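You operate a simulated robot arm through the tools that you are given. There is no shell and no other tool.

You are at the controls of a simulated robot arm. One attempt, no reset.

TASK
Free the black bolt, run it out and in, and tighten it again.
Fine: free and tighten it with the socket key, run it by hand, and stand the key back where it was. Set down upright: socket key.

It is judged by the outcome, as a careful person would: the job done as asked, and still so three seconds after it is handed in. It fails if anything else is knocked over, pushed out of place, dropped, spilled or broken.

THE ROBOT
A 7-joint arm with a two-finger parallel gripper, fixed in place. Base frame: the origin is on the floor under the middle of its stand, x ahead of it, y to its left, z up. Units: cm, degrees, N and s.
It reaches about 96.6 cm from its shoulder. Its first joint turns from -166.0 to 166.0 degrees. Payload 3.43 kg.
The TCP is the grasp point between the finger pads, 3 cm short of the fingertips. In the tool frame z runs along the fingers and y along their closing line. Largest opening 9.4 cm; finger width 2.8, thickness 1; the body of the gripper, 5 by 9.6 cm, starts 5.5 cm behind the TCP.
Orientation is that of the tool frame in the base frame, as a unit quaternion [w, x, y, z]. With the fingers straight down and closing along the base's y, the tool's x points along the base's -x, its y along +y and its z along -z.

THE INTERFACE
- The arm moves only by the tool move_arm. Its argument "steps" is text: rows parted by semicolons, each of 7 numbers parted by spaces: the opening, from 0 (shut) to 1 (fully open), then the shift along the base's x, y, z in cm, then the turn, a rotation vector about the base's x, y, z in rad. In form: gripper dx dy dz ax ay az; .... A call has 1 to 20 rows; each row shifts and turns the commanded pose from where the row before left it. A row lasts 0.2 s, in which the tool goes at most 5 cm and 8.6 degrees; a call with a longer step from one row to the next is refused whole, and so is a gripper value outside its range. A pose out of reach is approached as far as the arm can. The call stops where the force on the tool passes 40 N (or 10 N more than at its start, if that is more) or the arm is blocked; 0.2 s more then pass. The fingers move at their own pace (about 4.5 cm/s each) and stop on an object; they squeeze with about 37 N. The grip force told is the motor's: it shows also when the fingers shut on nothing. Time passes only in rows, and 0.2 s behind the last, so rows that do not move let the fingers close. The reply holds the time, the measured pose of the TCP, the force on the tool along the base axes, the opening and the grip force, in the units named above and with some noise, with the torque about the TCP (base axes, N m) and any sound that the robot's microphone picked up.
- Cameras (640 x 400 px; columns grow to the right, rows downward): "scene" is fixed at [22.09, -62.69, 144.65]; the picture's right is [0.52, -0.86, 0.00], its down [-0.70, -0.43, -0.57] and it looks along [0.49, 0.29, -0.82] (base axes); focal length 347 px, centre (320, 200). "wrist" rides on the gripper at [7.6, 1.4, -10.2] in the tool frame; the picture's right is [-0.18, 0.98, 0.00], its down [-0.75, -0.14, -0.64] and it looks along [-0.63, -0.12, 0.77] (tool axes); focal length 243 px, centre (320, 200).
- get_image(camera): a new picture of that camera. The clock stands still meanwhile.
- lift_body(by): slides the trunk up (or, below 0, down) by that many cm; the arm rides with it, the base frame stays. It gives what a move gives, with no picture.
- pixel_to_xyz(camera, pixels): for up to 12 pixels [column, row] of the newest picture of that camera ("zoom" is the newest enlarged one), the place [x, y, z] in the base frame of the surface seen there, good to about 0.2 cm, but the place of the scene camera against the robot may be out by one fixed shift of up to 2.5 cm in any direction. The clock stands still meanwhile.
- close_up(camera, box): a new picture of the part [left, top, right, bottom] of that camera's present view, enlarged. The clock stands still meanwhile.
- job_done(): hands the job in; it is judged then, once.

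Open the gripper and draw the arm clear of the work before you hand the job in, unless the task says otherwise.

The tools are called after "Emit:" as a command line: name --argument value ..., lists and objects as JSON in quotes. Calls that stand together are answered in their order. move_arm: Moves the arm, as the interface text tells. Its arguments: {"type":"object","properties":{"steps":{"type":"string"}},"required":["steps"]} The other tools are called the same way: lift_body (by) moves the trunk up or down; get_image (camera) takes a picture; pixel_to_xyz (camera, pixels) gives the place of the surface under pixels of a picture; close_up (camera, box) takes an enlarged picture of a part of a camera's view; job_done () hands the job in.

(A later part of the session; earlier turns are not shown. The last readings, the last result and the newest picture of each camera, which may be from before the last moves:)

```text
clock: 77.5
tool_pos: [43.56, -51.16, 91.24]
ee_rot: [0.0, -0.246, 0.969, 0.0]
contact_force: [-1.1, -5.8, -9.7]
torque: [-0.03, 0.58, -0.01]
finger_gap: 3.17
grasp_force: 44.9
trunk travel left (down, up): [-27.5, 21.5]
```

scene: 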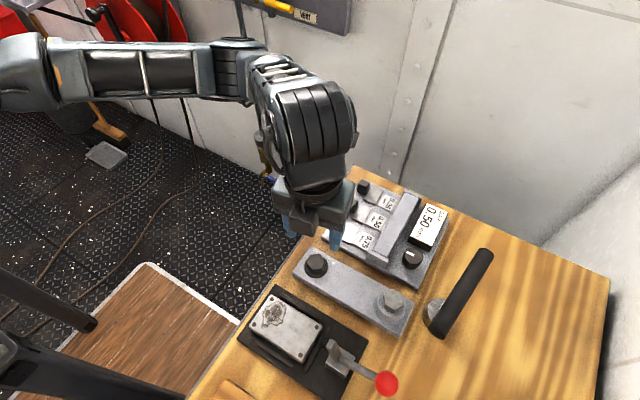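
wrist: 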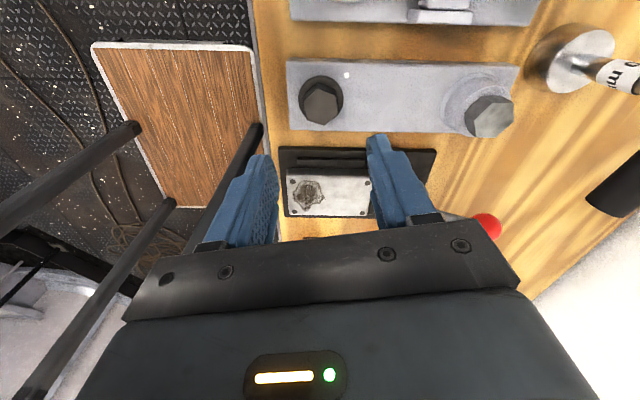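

End of the stroke at +28 deg. I open, rise, and look at how far the bolt has come up.

Emit:
move_arm --steps "0.4 0 0 0 0 0 0;0.6 0 0 0 0 0 0;0.6 0 0 0 0 0 0;0.6 0 0 3 0 0 0;0.6 0 0 4 0 0 0;0.6 0 0 3 0 0 0;0.6 0 0 0 0 0 0"

Emit:
close_up --camera "scene" --box '[290, 235, 350, 290]'

Emit:
get_image --camera "wrist"

```text
clock: 79.1
tool_pos: [43.59, -51.15, 101.26]
ee_rot: [0.0, -0.245, 0.97, -0.001]
contact_force: [0.2, 0.4, -0.1]
torque: [-0.02, 0.0, 0.02]
finger_gap: 5.63
grasp_force: 0.0
trunk travel left (down, up): [-27.5, 21.5]
```

```text
7.27 times, centred on (320, 262) of scene
```

zoom: 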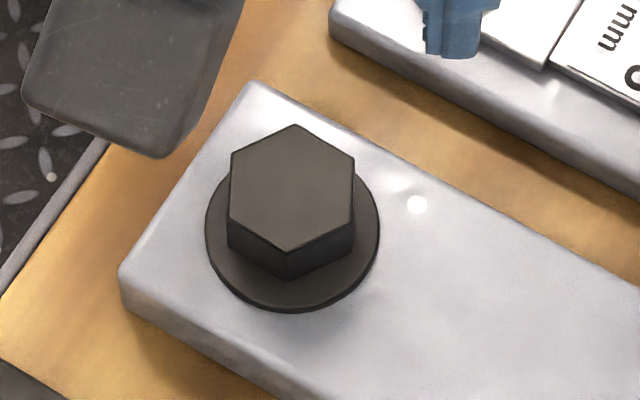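

```text
taken
```

wrist: 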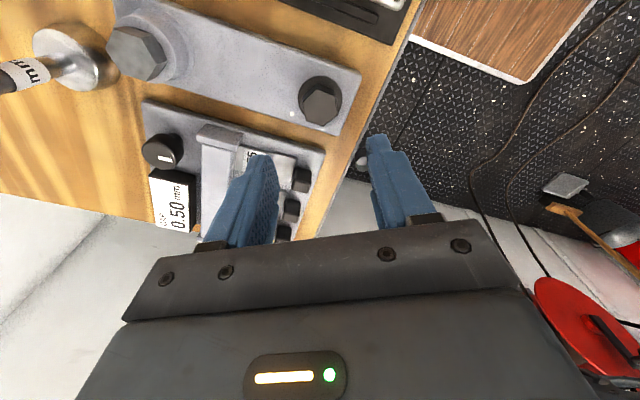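

Emit:
pixel_to_xyz --camera "zoom" --pixels '[[294, 130], [351, 163], [351, 218], [288, 246], [232, 208], [235, 158], [291, 190], [417, 204], [213, 250], [374, 250], [290, 307], [288, 278]]'

```text
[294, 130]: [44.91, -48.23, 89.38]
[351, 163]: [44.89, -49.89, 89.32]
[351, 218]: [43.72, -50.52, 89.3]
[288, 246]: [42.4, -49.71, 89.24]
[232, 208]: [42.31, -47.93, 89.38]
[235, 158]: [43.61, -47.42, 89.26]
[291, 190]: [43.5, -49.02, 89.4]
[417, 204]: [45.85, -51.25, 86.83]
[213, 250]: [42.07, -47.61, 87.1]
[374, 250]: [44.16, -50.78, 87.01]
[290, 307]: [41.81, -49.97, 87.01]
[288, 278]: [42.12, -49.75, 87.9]
```

The head top is up about 0.38 cm after 240 deg (pitch near 0.57 cm per turn) while the washer stays; the flats now match yaw 28.5 deg plus multiples of 60. I rotate back clockwise high above, further than before, to see how long a stroke the wrist allows.

Emit:
move_arm --steps "0.5 0 0 0 0 0 -0.1454;0.5 0 0 0 0 0 -0.1454;0.5 0 0 0 0 0 -0.1454;0.5 0 0 0 0 0 -0.1454;0.5 0 0 0 0 0 -0.1454;0.5 0 0 0 0 0 -0.1454;0.5 0 0 0 0 0 -0.1454;0.5 0 0 0 0 0 -0.1454;0.5 0 0 0 0 0 -0.1454;0.5 0 0 0 0 0 -0.1454;0.5 0 0 0 0 0 -0.1454;0.5 0 0 0 0 0 -0.1454;0.5 0 0 0 0 0 -0.1454;0.5 0 0 0 0 0 -0.1454;0.5 0 0 0 0 0 -0.1454;0.5 0 0 0 0 0 -0.1454;0.5 0 0 0 0 0 -0.1454;0.5 0 0 0 0 0 -0.1454"

Emit:
move_arm --steps "0.5 0 0 0 0 0 -0.1454;0.5 0 0 0 0 0 -0.1454;0.5 0 0 0 0 0 -0.1454;0.5 0 0 0 0 0 -0.1454;0.5 0 0 0 0 0 -0.1454;0.5 0 0 0 0 0 -0.1454;0.5 0 0 0 0 0 -0.1454;0.5 0 0 0 0 0 -0.1454;0.5 0 0 0 0 0 -0.1454;0.5 0 0 0 0 0 -0.1454;0.5 0 0 0 0 0 -0.1454;0.5 0 0 0 0 0 -0.1454;0.5 0 0 0 0 0 -0.1454;0.5 0 0 0 0 0 -0.1454"

```text
clock: 82.9
tool_pos: [43.56, -51.13, 101.32]
ee_rot: [0.0, 0.873, 0.487, -0.001]
contact_force: [-0.1, -0.1, 0.2]
torque: [0.0, -0.03, 0.01]
finger_gap: 4.72
grasp_force: 0.0
trunk travel left (down, up): [-27.5, 21.5]
```

```text
clock: 85.9
tool_pos: [43.56, -51.23, 101.12]
ee_rot: [-0.001, 0.873, -0.488, 0.0]
contact_force: [0.2, -0.7, -0.4]
torque: [-0.01, 0.0, -0.02]
finger_gap: 4.68
grasp_force: 0.1
trunk travel left (down, up): [-27.5, 21.5]
```

No limit so far (yaw about -238). I go on to -271.5, the next matching angle.

Emit:
move_arm --steps "0.5 0 0 0 0 0 -0.1454;0.5 0 0 0 0 0 -0.1454;0.5 0 0 0 0 0 -0.1454;0.5 0 0 0 0 0 -0.1454;0.5 0 0 0 0 0 0"

Emit:
get_image --camera "wrist"

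```text
clock: 87.1
tool_pos: [43.57, -51.16, 101.18]
ee_rot: [0.001, -0.698, 0.717, -0.001]
contact_force: [0.1, -0.2, 0.5]
torque: [0.0, -0.01, 0.01]
finger_gap: 4.7
grasp_force: 0.0
trunk travel left (down, up): [-27.5, 21.5]
```

```text
taken
```

wrist: 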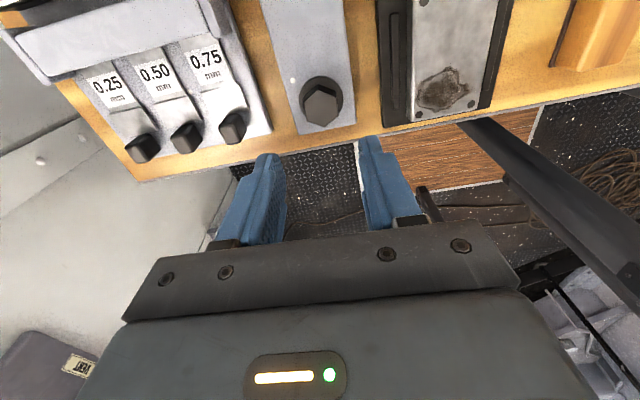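

Clear to -271.5 deg, so a 300 deg stroke is possible. I lower around the head again (fingertips at about 88.1).

Emit:
move_arm --steps "0.5 -0.05 -0.03 -2 0 0 0;0.5 0 0 -3 0 0 0;0.5 0 0 -3 0 0 0;0.5 0 0 -1.3 0 0 0;0.5 0 0 -0.8 0 0 0;0.5 0 0 0 0 0 0"

Emit:
close_up --camera "wrist" --box '[200, 0, 440, 250]'

```text
clock: 88.5
tool_pos: [43.5, -51.25, 91.13]
ee_rot: [0.001, -0.698, 0.716, -0.001]
contact_force: [-0.4, -0.2, 0.1]
torque: [0.03, 0.02, -0.02]
finger_gap: 4.72
grasp_force: 0.1
trunk travel left (down, up): [-27.5, 21.5]
```

```text
1.60 times, centred on (320, 125) of wrist
```

zoom: 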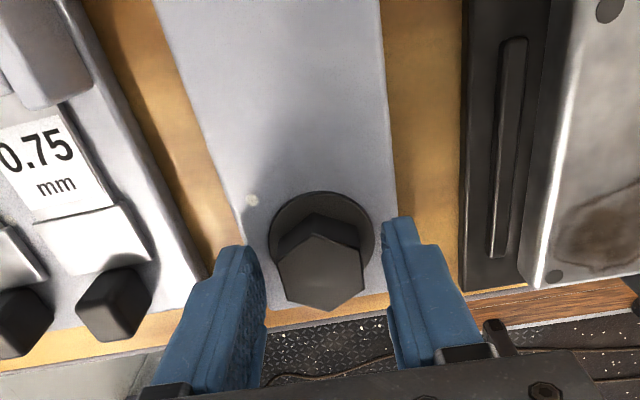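

Flats are parallel to the fingers. I close and check the side load.

Emit:
move_arm --steps "0.36 0 0 0 0 0 0;0.3 0 0 0 0 0 0;0 0 0 0 0 0 0;0 0 0 0 0 0 0;0 0 0 0 0 0 0"

```text
clock: 89.7
tool_pos: [43.76, -51.09, 91.04]
ee_rot: [0.002, -0.698, 0.716, 0.0]
contact_force: [-5.1, 0.4, -0.7]
torque: [-0.01, 0.57, 0.02]
finger_gap: 3.13
grasp_force: 44.7
trunk travel left (down, up): [-27.5, 21.5]
```

Side load only 5 N. I turn counter-clockwise 10 rows of 0.12 rad, rising 0.011 per row.

Emit:
move_arm --steps "0 -0.03 0 0.011 0 0 0.12;0 0 0 0.011 0 0 0.12;0 0 0 0.011 0 0 0.12;0 0 0 0.011 0 0 0.12;0 0 0 0.011 0 0 0.12;0 0 0 0.011 0 0 0.12;0 0 0 0.011 0 0 0.12;0 0 0 0.011 0 0 0.12;0 0 0 0.011 0 0 0.12;0 0 0 0.011 0 0 0.12"

```text
clock: 91.9
tool_pos: [43.54, -51.19, 91.18]
ee_rot: [-0.001, 0.981, -0.195, 0.0]
contact_force: [0.5, 1.2, -9.7]
torque: [-0.23, 0.49, -0.07]
finger_gap: 3.14
grasp_force: 44.5
trunk travel left (down, up): [-27.5, 21.5]
```

Slight over-rise (-9.7 N). I go on with 0.006 per row.

Emit:
move_arm --steps "0 0 0 0 0 0 0.12;0 0 0 0.004 0 0 0.12;0 0 0 0.006 0 0 0.12;0 0 0 0.006 0 0 0.12;0 0 0 0.006 0 0 0.12;0 0 0 0.006 0 0 0.12;0 0 0 0.006 0 0 0.12;0 0 0 0.006 0 0 0.12;0 0 0 0.006 0 0 0.12;0 0 0 0.006 0 0 0.12"

```text
clock: 94.1
tool_pos: [43.42, -51.22, 91.29]
ee_rot: [0.0, 0.92, 0.392, -0.001]
contact_force: [-0.2, -1.6, -1.4]
torque: [-0.11, 0.1, -0.76]
finger_gap: 3.09
grasp_force: 45.4
trunk travel left (down, up): [-27.5, 21.5]
```

Torque about z has come up to -0.76: something resists. I take a look before turning further.

Emit:
close_up --camera "wrist" --box '[200, 0, 440, 250]'

Emit:
close_up --camera "scene" --box '[260, 200, 380, 290]'

```text
1.60 times, centred on (320, 125) of wrist
```

zoom: 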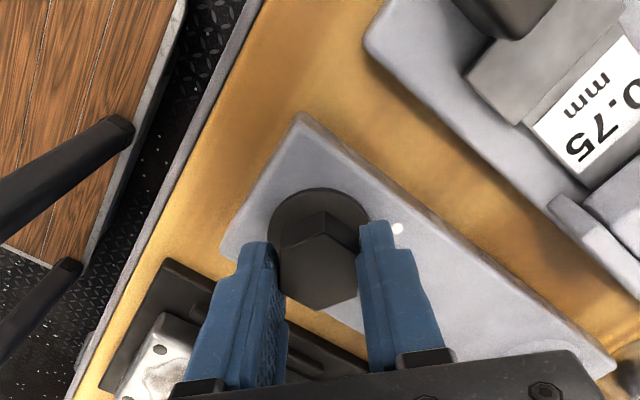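

```text
4.44 times, centred on (320, 245) of scene
```

zoom: 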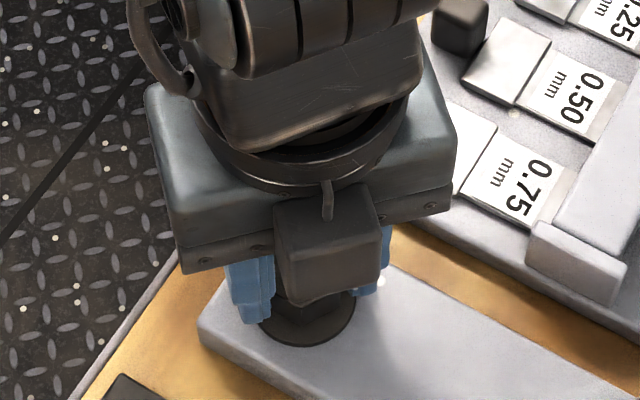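

The head seems to lag a few degrees behind the fingers, like an end stop at roughly one turn out. I try two small rows more to see if the torque climbs.

Emit:
move_arm --steps "0 0 0 0 0 0 0.04;0 0 0 0 0 0 0.04"

```text
clock: 94.7
tool_pos: [43.52, -51.12, 91.29]
ee_rot: [-0.001, 0.904, 0.428, -0.001]
contact_force: [-1.4, 0.5, 3.4]
torque: [-0.24, -0.18, -0.75]
finger_gap: 3.14
grasp_force: 45.0
trunk travel left (down, up): [-27.5, 21.5]
```

Torque holds at -0.75 with the fingers being pried: the bolt is at a stop. I back off slightly, open, rise and look.

Emit:
move_arm --steps "0 0 0 0 0 0 -0.06;0 0 0 0 0 0 -0.06;0.4 0 0 0 0 0 0;0.5 0 0 0 0 0 0;0.5 0 0 2 0 0 0;0.5 0 0 4 0 0 0;0.5 0 0 4 0 0 0;0.5 0 0 0 0 0 0"

Emit:
close_up --camera "scene" --box '[290, 235, 350, 290]'

Emit:
get_image --camera "wrist"

```text
clock: 96.5
tool_pos: [43.5, -51.22, 101.44]
ee_rot: [0.0, 0.928, 0.373, -0.002]
contact_force: [0.7, 0.3, -0.2]
torque: [0.02, -0.04, 0.0]
finger_gap: 4.7
grasp_force: 0.0
trunk travel left (down, up): [-27.5, 21.5]
```

```text
7.27 times, centred on (320, 262) of scene
```

zoom: 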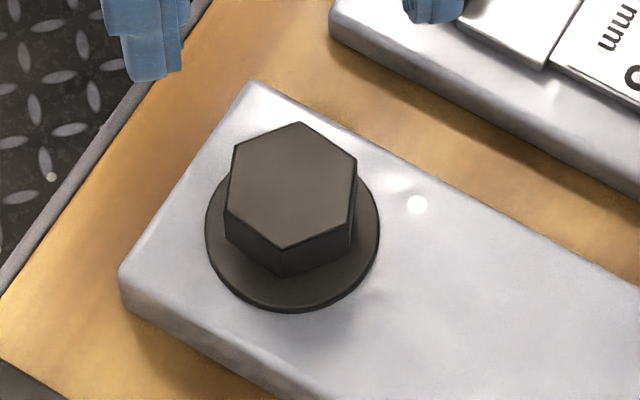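

```text
taken
```

wrist: 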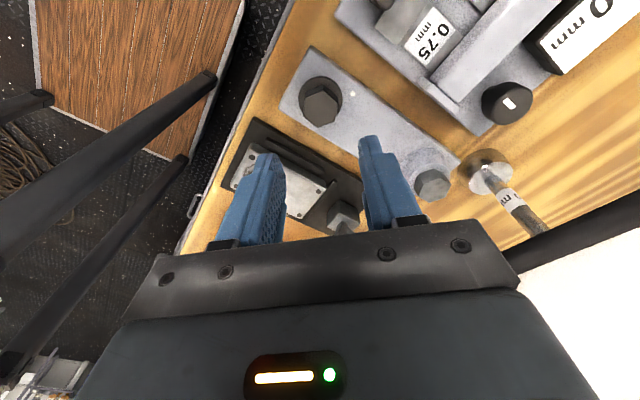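

Emit:
pixel_to_xyz --camera "zoom" --pixels '[[300, 127], [354, 160], [350, 218], [281, 246], [229, 208], [236, 152], [291, 186], [417, 204], [213, 250], [374, 250], [290, 307], [281, 275]]'

```text
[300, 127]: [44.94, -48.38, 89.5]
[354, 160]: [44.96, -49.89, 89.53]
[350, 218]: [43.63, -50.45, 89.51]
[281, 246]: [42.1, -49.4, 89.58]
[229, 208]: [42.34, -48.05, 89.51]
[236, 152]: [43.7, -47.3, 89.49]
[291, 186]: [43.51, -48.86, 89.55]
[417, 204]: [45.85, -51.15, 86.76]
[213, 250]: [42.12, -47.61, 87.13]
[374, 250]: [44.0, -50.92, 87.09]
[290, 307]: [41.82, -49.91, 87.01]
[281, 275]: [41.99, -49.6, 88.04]
```

The top is up 0.58 cm from tight, after about 356 deg in all: an end stop near one full turn. To be sure it is the stop, I re-grip squarely at yaw -155.5 and try turning out once more.

Emit:
move_arm --steps "0.5 0 0 -2 0 0 -0.112;0.5 0 0 -3 0 0 -0.112;0.5 0 0 -3 0 0 -0.113;0.5 0 0 -1.2 0 0 0;0.5 0 0 -0.9 0 0 0;0.5 0 0 0 0 0 0;0.36 0 0 0 0 0 0;0.3 0 0 0 0 0 0;0 0 0 0 0 0 0;0 0 0 0 0 0 0;0 0 0 0 0 0 0"

Emit:
close_up --camera "wrist" --box '[200, 0, 440, 250]'

```text
clock: 98.9
tool_pos: [43.5, -51.27, 91.36]
ee_rot: [-0.001, 0.977, 0.213, 0.0]
contact_force: [-1.7, 6.9, -1.9]
torque: [-0.23, -0.17, 0.03]
finger_gap: 3.17
grasp_force: 45.2
trunk travel left (down, up): [-27.5, 21.5]
```

```text
1.60 times, centred on (320, 125) of wrist
```

zoom: 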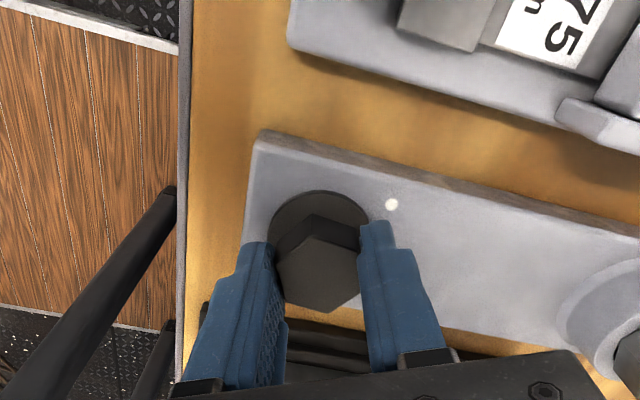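

Gripped squarely. Now a small counter-clockwise test turn.

Emit:
move_arm --steps "0 0 0 0 0 0 0.06;0 0 0 0 0 0 0.06;0 0 0 0.005 0 0 0.06;0 0 0 0.005 0 0 0.06"

```text
clock: 99.9
tool_pos: [43.6, -51.15, 91.26]
ee_rot: [-0.001, 0.944, 0.329, 0.0]
contact_force: [-0.6, 4.5, -6.0]
torque: [-0.28, -0.13, -0.29]
finger_gap: 3.12
grasp_force: 45.3
trunk travel left (down, up): [-27.5, 21.5]
```

Torque -0.29 after 14 deg. I continue a little.

Emit:
move_arm --steps "0 0 0 0.005 0 0 0.06;0 0 0 0.005 0 0 0.06;0 0 0 0.005 0 0 0.06"

Emit:
close_up --camera "wrist" --box '[200, 0, 440, 250]'

```text
clock: 100.7
tool_pos: [43.51, -51.04, 91.32]
ee_rot: [0.0, 0.911, 0.412, -0.001]
contact_force: [-0.6, 0.4, -6.1]
torque: [0.01, -0.04, -0.89]
finger_gap: 3.1
grasp_force: 44.7
trunk travel left (down, up): [-27.5, 21.5]
```

```text
1.60 times, centred on (320, 125) of wrist
```

zoom: 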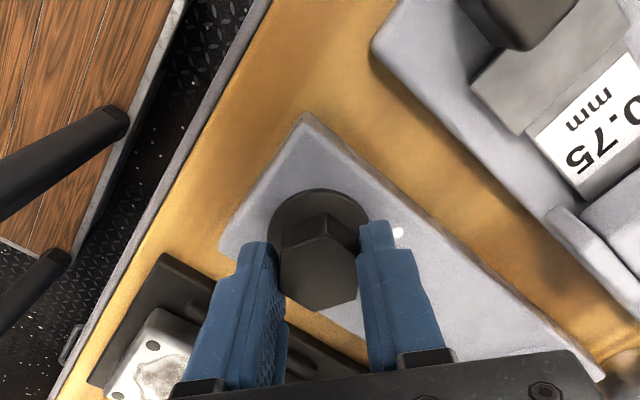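

The torque climbs at the same place (-0.89): it is the end stop, so the bolt is run out. Now I run it in by hand, turning clockwise with a slight descent.

Emit:
move_arm --steps "0 0 0 0 0 0 -0.08;0 0 0 0 0 0 -0.1;0 0 0 -0.008 0 0 -0.12;0 0 0 -0.01 0 0 -0.12;0 0 0 -0.01 0 0 -0.12;0 0 0 -0.01 0 0 -0.12;0 0 0 -0.01 0 0 -0.12;0 0 0 -0.01 0 0 -0.12;0 0 0 -0.01 0 0 -0.12;0 0 0 -0.01 0 0 -0.12"

```text
clock: 102.9
tool_pos: [43.46, -51.19, 91.26]
ee_rot: [-0.002, 0.989, -0.147, -0.001]
contact_force: [-6.1, 6.3, -7.6]
torque: [0.04, -0.04, 0.03]
finger_gap: 3.1
grasp_force: 45.0
trunk travel left (down, up): [-27.5, 21.5]
```

It turns in freely; -7.6 N in z says descend a bit faster. I continue to about yaw -272.

Emit:
move_arm --steps "0 -0.03 0.03 -0.03 0 0 -0.12;0 0 0 -0.013 0 0 -0.12;0 0 0 -0.013 0 0 -0.12;0 0 0 -0.013 0 0 -0.12;0 0 0 -0.013 0 0 -0.12;0 0 0 -0.013 0 0 -0.12;0 0 0 -0.013 0 0 -0.12;0 0 0 -0.013 0 0 -0.12;0 0 0 -0.013 0 0 -0.12;0 0 0 -0.013 0 0 -0.12;0 0 0 -0.013 0 0 -0.12"

```text
clock: 105.3
tool_pos: [43.47, -51.12, 91.14]
ee_rot: [0.001, -0.691, 0.722, 0.001]
contact_force: [3.8, 5.5, -5.8]
torque: [0.07, -0.11, 0.0]
finger_gap: 3.11
grasp_force: 44.8
trunk travel left (down, up): [-27.5, 21.5]
```

End of this stroke at -272.6. I open, rise, and look at the head's angle.

Emit:
move_arm --steps "0.4 0 0 0 0 0 0;0.5 0 0 0 0 0 0;0.5 0 0 2 0 0 0;0.5 0 0 4 0 0 0;0.5 0 0 4 0 0 0;0.5 0 0 0 0 0 0"

Emit:
close_up --camera "scene" --box '[290, 235, 350, 290]'

Emit:
close_up --camera "wrist" --box '[282, 65, 362, 135]'

```text
clock: 106.7
tool_pos: [43.47, -51.19, 101.16]
ee_rot: [0.001, -0.692, 0.722, -0.001]
contact_force: [0.4, 1.0, 0.7]
torque: [0.02, -0.02, 0.0]
finger_gap: 4.7
grasp_force: 0.1
trunk travel left (down, up): [-27.5, 21.5]
```

```text
7.27 times, centred on (320, 262) of scene
```

zoom: 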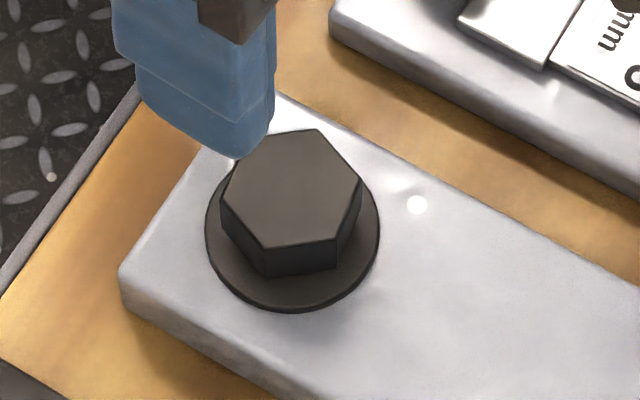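

```text
5.71 times, centred on (322, 100) of wrist
```

zoom: 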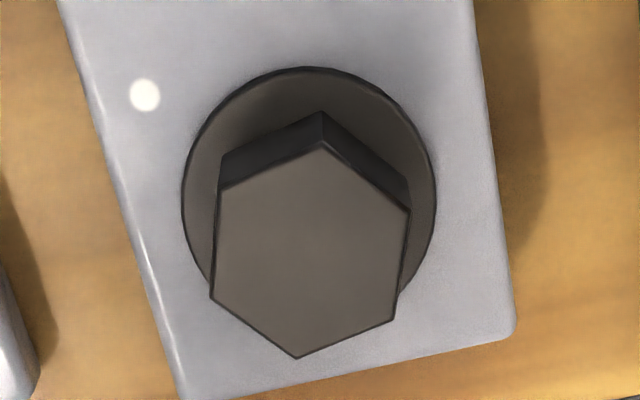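

Emit:
pixel_to_xyz --camera "zoom" --pixels '[[323, 155], [405, 212], [392, 318], [298, 353], [215, 295], [226, 192], [312, 253], [145, 95], [190, 200], [430, 200], [312, 75]]'

```text
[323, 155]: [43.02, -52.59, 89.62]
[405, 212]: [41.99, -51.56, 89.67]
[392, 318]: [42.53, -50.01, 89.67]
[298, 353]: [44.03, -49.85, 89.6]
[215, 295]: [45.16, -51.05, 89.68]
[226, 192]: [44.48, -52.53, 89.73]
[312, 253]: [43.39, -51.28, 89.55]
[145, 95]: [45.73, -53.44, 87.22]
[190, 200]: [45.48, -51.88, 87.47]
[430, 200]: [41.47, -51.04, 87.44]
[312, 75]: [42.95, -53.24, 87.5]
```

The head is 0.33 cm above tight with corners at 8.9 deg, meaning about 219 deg remain. I turn the open gripper back counter-clockwise 281.5 deg to yaw +8.9 for one long run-in stroke.

Emit:
move_arm --steps "0.5 0 0 0 0 0 0.1445;0.5 0 0 0 0 0 0.1445;0.5 0 0 0 0 0 0.1445;0.5 0 0 0 0 0 0.1445;0.5 0 0 0 0 0 0.1445;0.5 0 0 0 0 0 0.1445;0.5 0 0 0 0 0 0.1445;0.5 0 0 0 0 0 0.1445;0.5 0 0 0 0 0 0.1445;0.5 0 0 0 0 0 0.1445;0.5 0 0 0 0 0 0.1445;0.5 0 0 0 0 0 0.1445;0.5 0 0 0 0 0 0.1445;0.5 0 0 0 0 0 0.1445;0.5 0 0 0 0 0 0.1445;0.5 0 0 0 0 0 0.1445;0.5 0 0 0 0 0 0.1445;0.5 0 0 0 0 0 0.1445"

Emit:
move_arm --steps "0.5 0 0 0 0 0 0.1445;0.5 0 0 0 0 0 0.1445;0.5 0 0 0 0 0 0.1445;0.5 0 0 0 0 0 0.1445;0.5 0 0 0 0 0 0.1445;0.5 0 0 0 0 0 0.1445;0.5 0 0 0 0 0 0.1445;0.5 0 0 0 0 0 0.1445;0.5 0 0 0 0 0 0.1445;0.5 0 0 0 0 0 0.1445;0.5 0 0 0 0 0 0.1445;0.5 0 0 0 0 0 0.1445;0.5 0 0 0 0 0 0.1445;0.5 0 0 0 0 0 0.1445;0.5 0 0 0 0 0 0.1445;0.5 0 0 0 0 0 0.1445;0.5 0 0 0 0 0 0"

```text
clock: 110.5
tool_pos: [43.48, -51.12, 101.05]
ee_rot: [0.0, 0.88, 0.476, -0.001]
contact_force: [-0.2, 0.2, 0.2]
torque: [-0.03, -0.01, -0.01]
finger_gap: 4.69
grasp_force: 0.1
trunk travel left (down, up): [-27.5, 21.5]
```

```text
clock: 114.1
tool_pos: [43.32, -51.13, 101.1]
ee_rot: [-0.001, -0.08, 0.997, 0.0]
contact_force: [0.6, -0.3, 0.2]
torque: [-0.03, -0.01, -0.02]
finger_gap: 4.72
grasp_force: 0.0
trunk travel left (down, up): [-27.5, 21.5]
```

At yaw +9 now. I lower around the head (tips at about 88.0) and close.

Emit:
move_arm --steps "0.5 0.05 -0.05 -2 0 0 0;0.5 0 0 -3 0 0 0;0.5 0 0 -3 0 0 0;0.5 0 0 -1.3 0 0 0;0.5 0 0 -0.75 0 0 0;0.5 0 0 0 0 0 0;0.36 0 0 0 0 0 0;0.3 0 0 0 0 0 0;0 0 0 0 0 0 0;0 0 0 0 0 0 0;0 0 0 0 0 0 0"

Emit:
close_up --camera "wrist" --box '[200, 0, 440, 250]'

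```text
clock: 116.5
tool_pos: [43.61, -51.17, 91.04]
ee_rot: [0.001, -0.079, 0.997, 0.0]
contact_force: [0.1, 12.7, -1.3]
torque: [0.78, 0.06, -0.01]
finger_gap: 3.11
grasp_force: 45.1
trunk travel left (down, up): [-27.5, 21.5]
```

```text
1.60 times, centred on (320, 125) of wrist
```

zoom: 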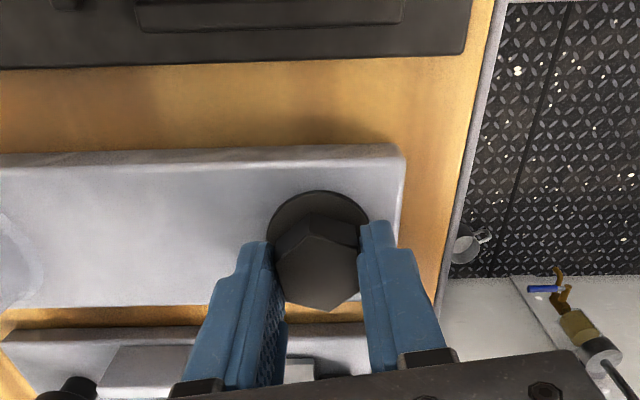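

Held squarely, 13 N of side force which I relieve with +0.08 y. Then clockwise, 12 rows.

Emit:
move_arm --steps "0 0 0.08 0 0 0 -0.08;0 0 0 -0.012 0 0 -0.12;0 0 0 -0.012 0 0 -0.12;0 0 0 -0.012 0 0 -0.12;0 0 0 -0.012 0 0 -0.12;0 0 0 -0.012 0 0 -0.12;0 0 0 -0.012 0 0 -0.12;0 0 0 -0.012 0 0 -0.12;0 0 0 -0.012 0 0 -0.12;0 0 0 -0.012 0 0 -0.12;0 0 0 -0.012 0 0 -0.12;0 0 0 -0.012 0 0 -0.12"

```text
clock: 119.1
tool_pos: [43.54, -51.16, 90.85]
ee_rot: [0.0, 0.582, 0.813, -0.001]
contact_force: [4.7, -29.2, -14.0]
torque: [-0.75, -0.56, 0.03]
finger_gap: 3.16
grasp_force: 45.1
trunk travel left (down, up): [-27.5, 21.5]
```

Side force -29 N in y and -14 in z: I shift -0.18 in y and -0.08 in z to unload before going on.

Emit:
move_arm --steps "0 0.03 -0.09 -0.04 0 0 0;0 0.02 -0.09 -0.04 0 0 0;0 0 0 0 0 0 0"

```text
clock: 119.9
tool_pos: [43.5, -51.2, 90.91]
ee_rot: [-0.001, 0.582, 0.813, 0.0]
contact_force: [-1.6, -2.2, -1.6]
torque: [-0.04, -0.41, 0.01]
finger_gap: 3.15
grasp_force: 44.9
trunk travel left (down, up): [-27.5, 21.5]
```

Unloaded. I continue clockwise, 8 rows.

Emit:
move_arm --steps "0 0 0 -0.01 0 0 -0.12;0 0 0 -0.011 0 0 -0.12;0 0 0 -0.011 0 0 -0.12;0 0 0 -0.011 0 0 -0.12;0 0 0 -0.011 0 0 -0.12;0 0 0 -0.011 0 0 -0.12;0 0 0 -0.011 0 0 -0.12;0 0 0 -0.011 0 0 -0.12"

```text
clock: 121.7
tool_pos: [43.43, -51.17, 90.86]
ee_rot: [-0.001, 0.892, 0.452, -0.001]
contact_force: [-13.9, 16.8, 1.7]
torque: [0.81, -0.4, 0.04]
finger_gap: 3.16
grasp_force: 44.8
trunk travel left (down, up): [-27.5, 21.5]
```

About 84 deg remain. I relieve (-0.1 x, +0.12 y) and continue.

Emit:
move_arm --steps "0 -0.06 0.07 0 0 0 0;0 -0.05 0.05 0 0 0 0;0 0 0 -0.01 0 0 -0.12;0 0 0 -0.011 0 0 -0.12;0 0 0 -0.011 0 0 -0.12;0 0 0 -0.011 0 0 -0.12;0 0 0 -0.011 0 0 -0.12"

```text
clock: 123.3
tool_pos: [43.31, -51.26, 90.63]
ee_rot: [-0.001, 0.986, 0.167, -0.001]
contact_force: [-5.0, -0.4, -1.7]
torque: [-0.69, 0.63, -0.01]
finger_gap: 3.19
grasp_force: 45.1
trunk travel left (down, up): [-27.5, 21.5]
```

About 49 deg remain; I go on with smaller rows, watching for the torque to rise as it seats.

Emit:
move_arm --steps "0 0 0 -0.006 0 0 -0.1;0 0 0 -0.006 0 0 -0.1;0 0 0 -0.006 0 0 -0.1;0 0 0 -0.006 0 0 -0.1"

```text
clock: 124.3
tool_pos: [43.53, -51.18, 90.73]
ee_rot: [-0.001, 1.0, -0.031, 0.0]
contact_force: [-6.1, 1.9, -2.8]
torque: [-0.29, 0.11, 0.0]
finger_gap: 3.12
grasp_force: 45.4
trunk travel left (down, up): [-27.5, 21.5]
```

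Still free, about 26 deg to go. Smaller rows.

Emit:
move_arm --steps "0 0 0 -0.004 0 0 -0.08;0 0 0 -0.004 0 0 -0.08;0 0 0 -0.004 0 0 -0.08"

```text
clock: 125.1
tool_pos: [43.48, -51.14, 90.62]
ee_rot: [-0.001, 0.989, -0.15, -0.001]
contact_force: [-6.3, 4.8, -8.3]
torque: [-0.5, -0.15, 0.07]
finger_gap: 3.15
grasp_force: 44.8
trunk travel left (down, up): [-27.5, 21.5]
```

Emit:
move_arm --steps "0 0 0 -0.004 0 0 -0.06;0 0 0 -0.004 0 0 -0.06;0 0 0 -0.004 0 0 -0.06"

```text
clock: 125.9
tool_pos: [43.44, -51.09, 90.68]
ee_rot: [0.0, 0.971, -0.238, -0.001]
contact_force: [-4.2, 8.2, -11.5]
torque: [-0.09, 0.34, 0.03]
finger_gap: 3.12
grasp_force: 45.0
trunk travel left (down, up): [-27.5, 21.5]
```

About 217 deg done and still no torque; z -11 N says to follow down slightly. I keep turning in small rows.

Emit:
move_arm --steps "0 0 0 -0.04 0 0 -0.06;0 0 0 -0.02 0 0 -0.06;0 0 0 -0.004 0 0 -0.06"

```text
clock: 126.7
tool_pos: [43.52, -51.2, 90.47]
ee_rot: [-0.001, 0.946, -0.325, 0.0]
contact_force: [2.8, 5.9, -2.9]
torque: [-0.37, -0.06, 0.32]
finger_gap: 3.14
grasp_force: 45.0
trunk travel left (down, up): [-27.5, 21.5]
```

Torque about z is rising (+0.32): it is seating. A little more to snug it by hand.

Emit:
move_arm --steps "0 0 0 0 0 0 -0.05;0 0 0 0 0 0 -0.05"

```text
clock: 127.3
tool_pos: [43.4, -51.17, 90.57]
ee_rot: [-0.001, 0.928, -0.372, 0.001]
contact_force: [4.3, 7.4, 1.3]
torque: [0.18, -0.02, 0.33]
finger_gap: 3.09
grasp_force: 45.3
trunk travel left (down, up): [-27.5, 21.5]
```

Emit:
move_arm --steps "0 0 0 0 0 0 -0.05;0 0 0 0 0 0 -0.05"

Emit:
close_up --camera "wrist" --box '[200, 0, 440, 250]'

```text
clock: 127.9
tool_pos: [43.46, -51.3, 90.67]
ee_rot: [0.0, 0.909, -0.417, 0.001]
contact_force: [5.4, 10.9, 3.7]
torque: [0.24, -0.18, 0.89]
finger_gap: 3.12
grasp_force: 45.1
trunk travel left (down, up): [-27.5, 21.5]
```

```text
1.60 times, centred on (320, 125) of wrist
```

zoom: 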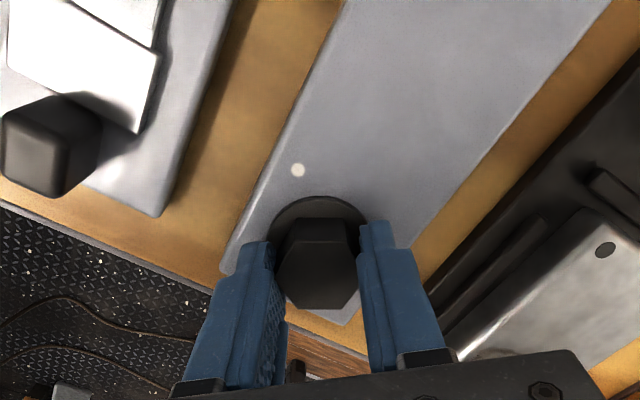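

Torque 0.89: seated by hand. I open in place, rise and look at the head.

Emit:
move_arm --steps "0.4 0 0 0 0 0 0;0.5 0 0 0 0 0 0;0.5 0 0 2 0 0 0;0.5 0 0 4 0 0 0;0.5 0 0 4 0 0 0;0.5 0 0 0 0 0 0"

Emit:
close_up --camera "scene" --box '[290, 235, 350, 290]'

Emit:
close_up --camera "wrist" --box '[282, 65, 362, 135]'

```text
clock: 129.3
tool_pos: [43.52, -51.25, 100.71]
ee_rot: [0.0, 0.909, -0.417, -0.001]
contact_force: [-0.2, 0.6, -0.2]
torque: [-0.01, 0.0, 0.03]
finger_gap: 4.7
grasp_force: 0.1
trunk travel left (down, up): [-27.5, 21.5]
```

```text
7.27 times, centred on (320, 262) of scene
```

zoom: 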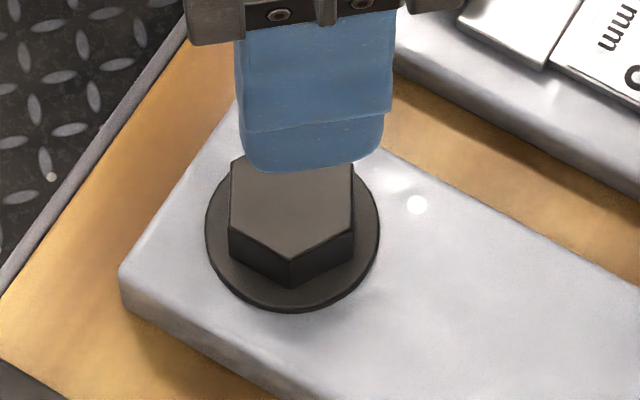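

```text
5.71 times, centred on (322, 100) of wrist
```

zoom: 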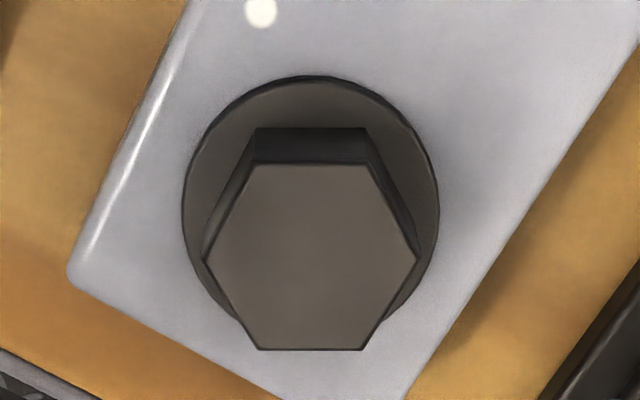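

Emit:
pixel_to_xyz --camera "zoom" --pixels '[[256, 168], [364, 167], [412, 257], [361, 345], [260, 346], [208, 259], [312, 257], [262, 12], [190, 200], [432, 200], [312, 84]]'

```text
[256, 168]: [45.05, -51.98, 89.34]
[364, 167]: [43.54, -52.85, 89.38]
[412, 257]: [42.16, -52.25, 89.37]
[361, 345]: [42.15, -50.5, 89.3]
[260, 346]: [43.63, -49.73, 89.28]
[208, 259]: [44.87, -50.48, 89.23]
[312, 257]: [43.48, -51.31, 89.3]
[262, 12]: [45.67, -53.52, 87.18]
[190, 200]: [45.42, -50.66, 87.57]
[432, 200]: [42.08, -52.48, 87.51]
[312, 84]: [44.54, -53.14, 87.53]
```

The head is back at 89.3 with corners at about 31 deg, essentially its original tight angle: seated by hand. Now I go back for the key: first unwinding the wrist counter-clockwise while rising.

Emit:
move_arm --steps "0.6 0 0 1 0 0 0.145;0.6 0 0 1 0 0 0.145;0.6 0 0 1 0 0 0.145;0.6 0 0 1 0 0 0.145;0.6 0 0 1 0 0 0.145;0.6 0 0 1 0 0 0.145;0.6 0 0 1 0 0 0.145;0.6 0 0 1 0 0 0.145;0.6 0 0 0 0 0 0.145;0.6 0 0 0 0 0 0.145;0.6 0 0 0 0 0 0.145;0.6 0 0 0 0 0 0.145;0.6 0 0 0 0 0 0.145;0.6 0 0 0 0 0 0.145;0.6 0 0 0 0 0 0.145;0.6 0 0 0 0 0 0.145;0.6 0 0 0 0 0 0.145;0.6 0 0 0 0 0 0.145"

Emit:
move_arm --steps "0.6 0 0 0 0 0 0.145;0.6 0 0 0 0 0 0.145;0.6 0 0 0 0 0 0.145;0.6 0.2 -2 0 0 0 0.145;0.6 0.4 -3 0 0 0 0.145;0.6 0.5 -3.5 0 0 0 0.145;0.6 0.5 -3.5 0 0 0 0.145;0.6 0.5 -3.5 0 0 0 0.145;0.6 0.5 -3.5 0 0 0 0.08;0.6 0.5 -2 0 0 0 0;0.6 0.4 -1 0 0 0 0;0.6 0 0 0 -0.0707 -0.0226 0;0.6 0 0 0 -0.0707 -0.0226 0;0.6 0 0 0 0 0 0;0.6 0 0 0 0 0 0"

Emit:
get_image --camera "wrist"

Emit:
get_image --camera "scene"

```text
clock: 133.1
tool_pos: [43.43, -51.23, 108.62]
ee_rot: [-0.001, 0.64, 0.769, 0.0]
contact_force: [1.2, -1.0, -0.6]
torque: [-0.01, 0.0, 0.01]
finger_gap: 5.67
grasp_force: 0.1
trunk travel left (down, up): [-27.5, 21.5]
```

```text
clock: 136.3
tool_pos: [47.0, -73.17, 108.68]
ee_rot: [0.028, 0.075, 0.994, -0.07]
contact_force: [-0.4, -0.5, 0.1]
torque: [-0.02, 0.01, 0.02]
finger_gap: 5.64
grasp_force: 0.0
trunk travel left (down, up): [-27.5, 21.5]
```

```text
taken
```

wrist: 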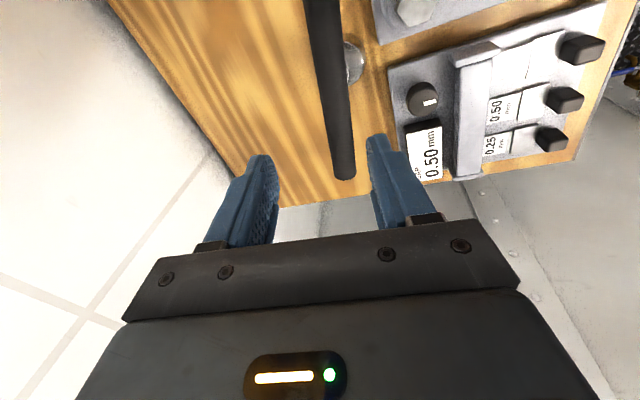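

```text
taken
```

scene: 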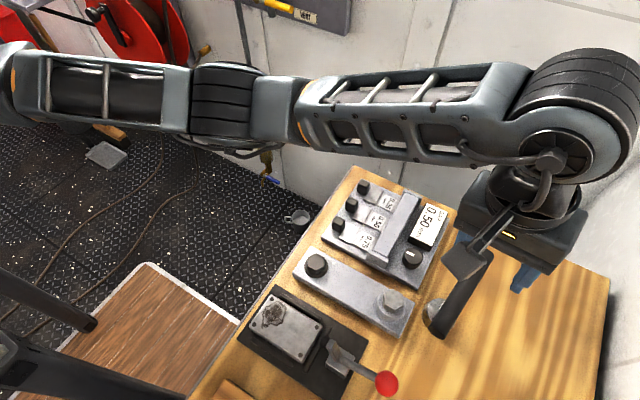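

Same attitude as at the release. I check where the handle lies from here.

Emit:
pixel_to_xyz --camera "wrist" --pixels '[[322, 15], [327, 50], [332, 85], [337, 120], [341, 150], [345, 174], [356, 62]]'

```text
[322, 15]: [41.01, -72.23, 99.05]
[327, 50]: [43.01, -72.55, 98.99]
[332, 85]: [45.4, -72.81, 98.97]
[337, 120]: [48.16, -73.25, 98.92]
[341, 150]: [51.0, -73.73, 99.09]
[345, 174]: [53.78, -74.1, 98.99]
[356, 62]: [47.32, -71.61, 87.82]
```

The handle reads y -73.1 at x 47 (direction -8.3 deg), matching my release pose. I go down around it and close.

Emit:
move_arm --steps "0.6 0 -0.1 -2 0 0 0;0.6 0 0 -3 0 0 0;0.6 0 0 -3 0 0 0;0.6 0 0 -2 0 0 0;0.6 0 0 -1.15 0 0 0;0.6 0 0 0 0 0 0;0.45 0 0 0 0 0 0;0.4 0 0 0 0 0 0"

Emit:
close_up --camera "wrist" --box '[160, 0, 480, 250]'

```text
clock: 138.1
tool_pos: [46.91, -73.27, 97.51]
ee_rot: [0.028, 0.076, 0.994, -0.069]
contact_force: [0.3, -0.6, 0.7]
torque: [-0.01, -0.02, -0.03]
finger_gap: 3.77
grasp_force: 0.0
trunk travel left (down, up): [-27.5, 21.5]
```

```text
1.60 times, centred on (320, 125) of wrist
```

zoom: 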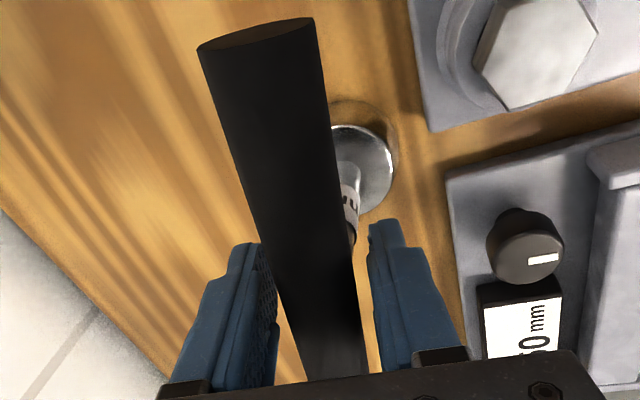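

Well centred. I close and lift gently.

Emit:
move_arm --steps "0.32 0 0 0 0 0 0;0.27 0 0 0 0 0 0;0 0 0 0 0 0 0;0 0 0 0 0 0 0;0 0 0 0 0 0 0;0 0 0 0.2 0 0 0;0 0 0 0.3 0 0 0;0 0 0 0.5 0 0 0;0 0 0 0.5 0 0 0;0 0 0 0 0 0 0"

```text
clock: 140.3
tool_pos: [46.94, -73.3, 98.97]
ee_rot: [0.027, 0.075, 0.994, -0.069]
contact_force: [-0.8, 0.4, -3.2]
torque: [0.01, 0.01, 0.0]
finger_gap: 2.81
grasp_force: 37.1
trunk travel left (down, up): [-27.5, 21.5]
```

The key is lifted (-3.2 N). I raise it and carry it to the bolt, setting the yaw to about -5 deg.

Emit:
move_arm --steps "0 0 0 0.8 0 0 0;0 0 0 1.4 0 0 0;0 0 0 2 0 0 0;0 0 0 2 0 0 0;0 0 0 1.2 0 0 0;0 0 0 0.6 0 0 0;0 -0.1 0.8 0 0 0 0;0 -0.3 1.8 0 0 0 0;0 -0.4 2.4 0 0 0 0;0 -0.45 2.6 0 0 0 0.03;0 -0.45 2.6 0 0 0 0.03;0 -0.45 2.6 0 0 0 0;0 -0.45 2.6 0 0 0 0;0 -0.4 2.6 0 0 0 0;0 -0.3 2 0 0 0 0;0 -0.2 1.3 0 0 0 0;0 -0.12 0.65 0 0 0 0;0 0 0 0 0 0 0;0 0 0 0 0 0 0"

Emit:
close_up --camera "scene" --box '[290, 210, 360, 280]'

Emit:
get_image --camera "wrist"

```text
clock: 144.3
tool_pos: [43.37, -51.29, 106.96]
ee_rot: [0.031, 0.046, 0.996, -0.068]
contact_force: [0.0, 0.0, -2.9]
torque: [0.0, 0.0, -0.04]
finger_gap: 2.78
grasp_force: 37.0
trunk travel left (down, up): [-27.5, 21.5]
```

```text
5.71 times, centred on (325, 245) of scene
```

zoom: 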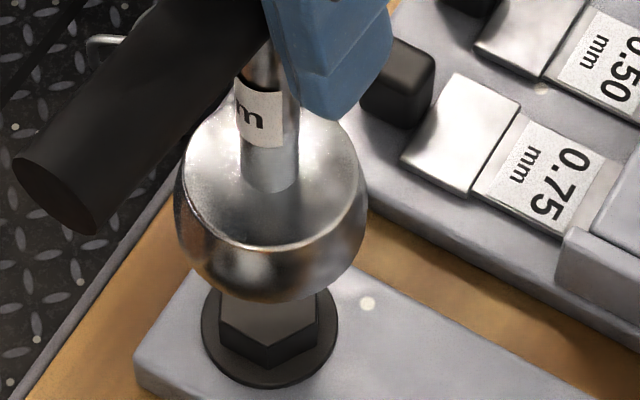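

```text
taken
```

wrist: 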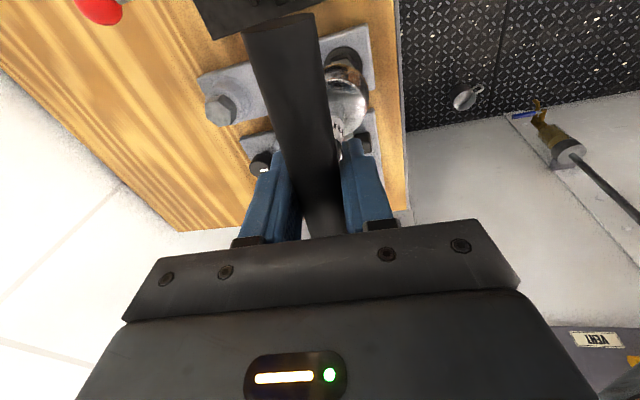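

I measure the socket relative to the bolt once more in this zoom.

Emit:
close_up --camera "scene" --box '[290, 210, 360, 280]'

Emit:
pixel_to_xyz --camera "zoom" --pixels '[[270, 175], [263, 125], [270, 285], [190, 235], [355, 230], [225, 270], [320, 265], [183, 200], [362, 195], [225, 215], [325, 210], [270, 235]]'

```text
5.71 times, centred on (325, 245) of scene
```

zoom: 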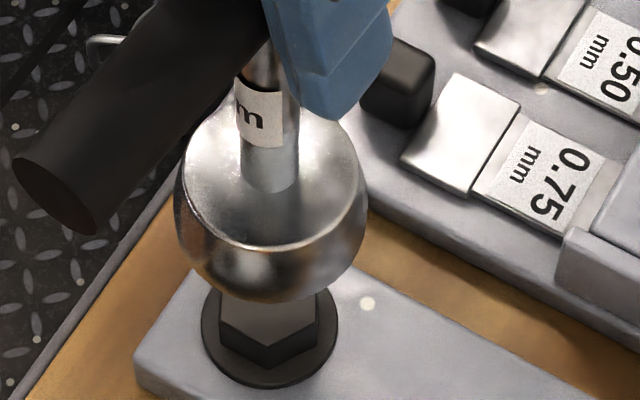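

```text
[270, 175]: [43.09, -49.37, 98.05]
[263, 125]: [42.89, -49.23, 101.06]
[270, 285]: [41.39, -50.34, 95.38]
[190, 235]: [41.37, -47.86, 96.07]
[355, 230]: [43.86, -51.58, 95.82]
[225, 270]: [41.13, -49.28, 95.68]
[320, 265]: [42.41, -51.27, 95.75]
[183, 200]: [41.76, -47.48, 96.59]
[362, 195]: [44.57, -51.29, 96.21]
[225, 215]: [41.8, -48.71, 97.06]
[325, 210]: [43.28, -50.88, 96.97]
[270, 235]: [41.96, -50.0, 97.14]
```

The socket's centre is (43.5,-49.1) against the bolt's (43.58,-48.93) in the scene frame, so I shift (+0.06,+0.12) while lowering to just above the head.

Emit:
move_arm --steps "0 0.03 0.06 -1 0 0 0;0 0.03 0.06 -1.2 0 0 0;0 0 0 -1.2 0 0 0;0 0 0 -0.8 0 0 0;0 0 0 -0.4 0 0 0;0 0 0 -0.2 0 0 0;0 0 0 -0.15 0 0 0;0 0 0 -0.15 0 0 0;0 0 0 0 0 0 0"

Emit:
close_up --camera "scene" --box '[280, 220, 360, 290]'

```text
clock: 146.3
tool_pos: [43.42, -51.21, 101.98]
ee_rot: [0.031, 0.046, 0.996, -0.068]
contact_force: [-0.3, 0.3, -1.9]
torque: [-0.01, 0.04, 0.0]
finger_gap: 2.77
grasp_force: 36.5
trunk travel left (down, up): [-27.5, 21.5]
```

```text
5.71 times, centred on (320, 255) of scene
```

zoom: 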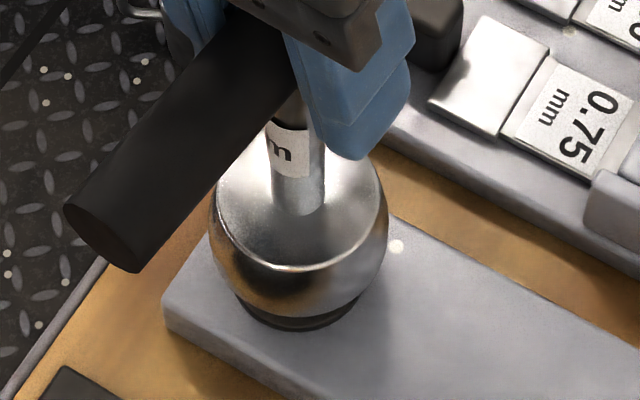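

No contact yet at 101.98. I lower in 0.12 rows over the head.

Emit:
move_arm --steps "0 0 0 -0.12 0 0 0;0 0 0 -0.12 0 0 0;0 0 0 -0.12 0 0 0;0 0 0 -0.12 0 0 0"

```text
clock: 147.3
tool_pos: [43.43, -51.2, 101.35]
ee_rot: [0.031, 0.046, 0.996, -0.068]
contact_force: [-0.5, 0.3, -3.6]
torque: [0.03, -0.01, 0.05]
finger_gap: 2.78
grasp_force: 36.8
trunk travel left (down, up): [-27.5, 21.5]
```

Emit:
move_arm --steps "0 0 0 -0.12 0 0 0;0 0 0 -0.12 0 0 0;0 0 0 -0.12 0 0 0;0 0 0 -0.12 0 0 0"

```text
clock: 148.3
tool_pos: [43.24, -51.19, 101.07]
ee_rot: [0.03, 0.046, 0.996, -0.069]
contact_force: [-0.5, 0.3, -2.3]
torque: [0.01, -0.02, 0.0]
finger_gap: 2.78
grasp_force: 36.5
trunk travel left (down, up): [-27.5, 21.5]
```

Going on over the head without contact; four more small rows.

Emit:
move_arm --steps "0 0 0 -0.12 0 0 0;0 0 0 -0.12 0 0 0;0 0 0 -0.12 0 0 0;0 0 0 -0.12 0 0 0"

```text
clock: 149.3
tool_pos: [43.43, -51.22, 100.37]
ee_rot: [0.03, 0.046, 0.996, -0.069]
contact_force: [0.5, 0.3, -3.2]
torque: [0.01, -0.01, -0.03]
finger_gap: 2.79
grasp_force: 37.0
trunk travel left (down, up): [-27.5, 21.5]
```

Emit:
move_arm --steps "0 0 0 -0.12 0 0 0;0 0 0 -0.12 0 0 0;0 0 0 -0.12 0 0 0;0 0 0 -0.1 0 0 0"

Emit:
close_up --camera "scene" --box '[280, 220, 360, 290]'

```text
clock: 150.3
tool_pos: [43.5, -51.18, 99.97]
ee_rot: [0.03, 0.046, 0.996, -0.069]
contact_force: [0.5, 0.6, -3.3]
torque: [0.0, -0.02, 0.01]
finger_gap: 2.76
grasp_force: 37.1
trunk travel left (down, up): [-27.5, 21.5]
```

```text
5.71 times, centred on (320, 255) of scene
```

zoom: 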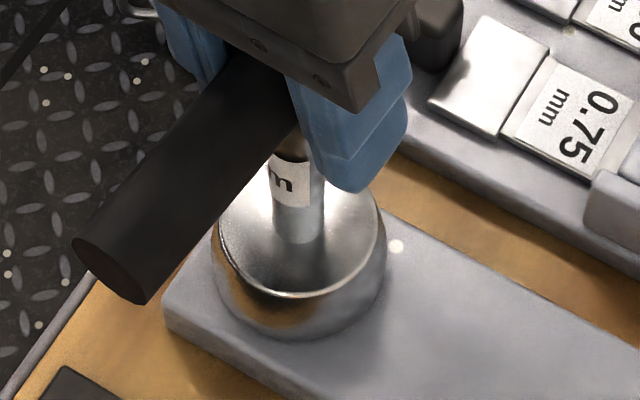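

The socket is down around the head with no load. One more small lowering, then I turn clockwise to tighten.

Emit:
move_arm --steps "0 0 0 -0.1 0 0 0;0 0 0 -0.08 0 0 0;0 0 0 0 0 0 -0.05;0 0 0 0 0 0 -0.05;0 0 0 0 0 0 -0.05"

```text
clock: 151.5
tool_pos: [43.44, -51.19, 99.62]
ee_rot: [0.024, 0.12, 0.99, -0.071]
contact_force: [0.4, 0.4, -2.7]
torque: [-0.02, 0.0, 1.48]
finger_gap: 2.86
grasp_force: 36.6
trunk travel left (down, up): [-27.5, 21.5]
```

Torque is already +1.48 N m clockwise. I go on in small rows to make it firmly tight.

Emit:
move_arm --steps "0 0 0 0 0 0 -0.03;0 0 0 0 0 0 -0.03"

```text
clock: 152.1
tool_pos: [43.41, -51.28, 99.73]
ee_rot: [0.022, 0.149, 0.986, -0.07]
contact_force: [0.4, 0.7, -2.6]
torque: [0.0, 0.04, 1.61]
finger_gap: 2.99
grasp_force: 37.6
trunk travel left (down, up): [-27.5, 21.5]
```

Torque 1.61 N m with the handle starting to pry the fingers (gap 2.99). I add one small step and hold it a moment.

Emit:
move_arm --steps "0 0 0 0 0 0 -0.03;0 0 0 0 0 0 0;0 0 0 0 0 0 0;0 0 0 0 0 0 0"

Emit:
close_up --camera "scene" --box '[260, 200, 380, 290]'

Emit:
get_image --camera "wrist"

```text
clock: 153.1
tool_pos: [43.4, -51.19, 99.79]
ee_rot: [0.023, 0.165, 0.983, -0.072]
contact_force: [0.3, -0.2, -3.7]
torque: [0.02, 0.0, 1.44]
finger_gap: 3.06
grasp_force: 37.1
trunk travel left (down, up): [-27.5, 21.5]
```

```text
4.44 times, centred on (320, 245) of scene
```

zoom: 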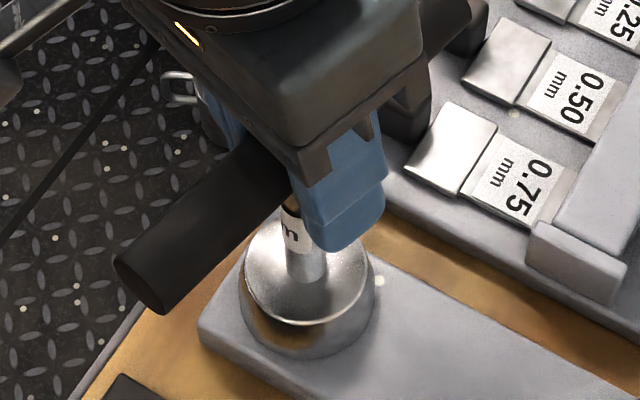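

```text
taken
```

wrist: 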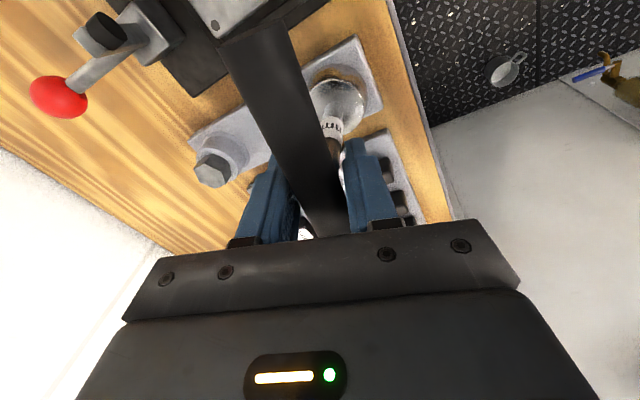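

The grip's limit is reached at about 1.6 N m, more than it took to break the bolt loose. I ease the gripper back to line up with the handle, without driving the bolt back.

Emit:
move_arm --steps "0 0 0 0 0 0 0.04;0 0 0 0 0 0 0.04"

```text
clock: 153.7
tool_pos: [43.46, -51.25, 99.77]
ee_rot: [0.024, 0.125, 0.989, -0.071]
contact_force: [0.8, 0.2, -3.0]
torque: [-0.02, 0.0, 0.29]
finger_gap: 2.99
grasp_force: 36.7
trunk travel left (down, up): [-27.5, 21.5]
```

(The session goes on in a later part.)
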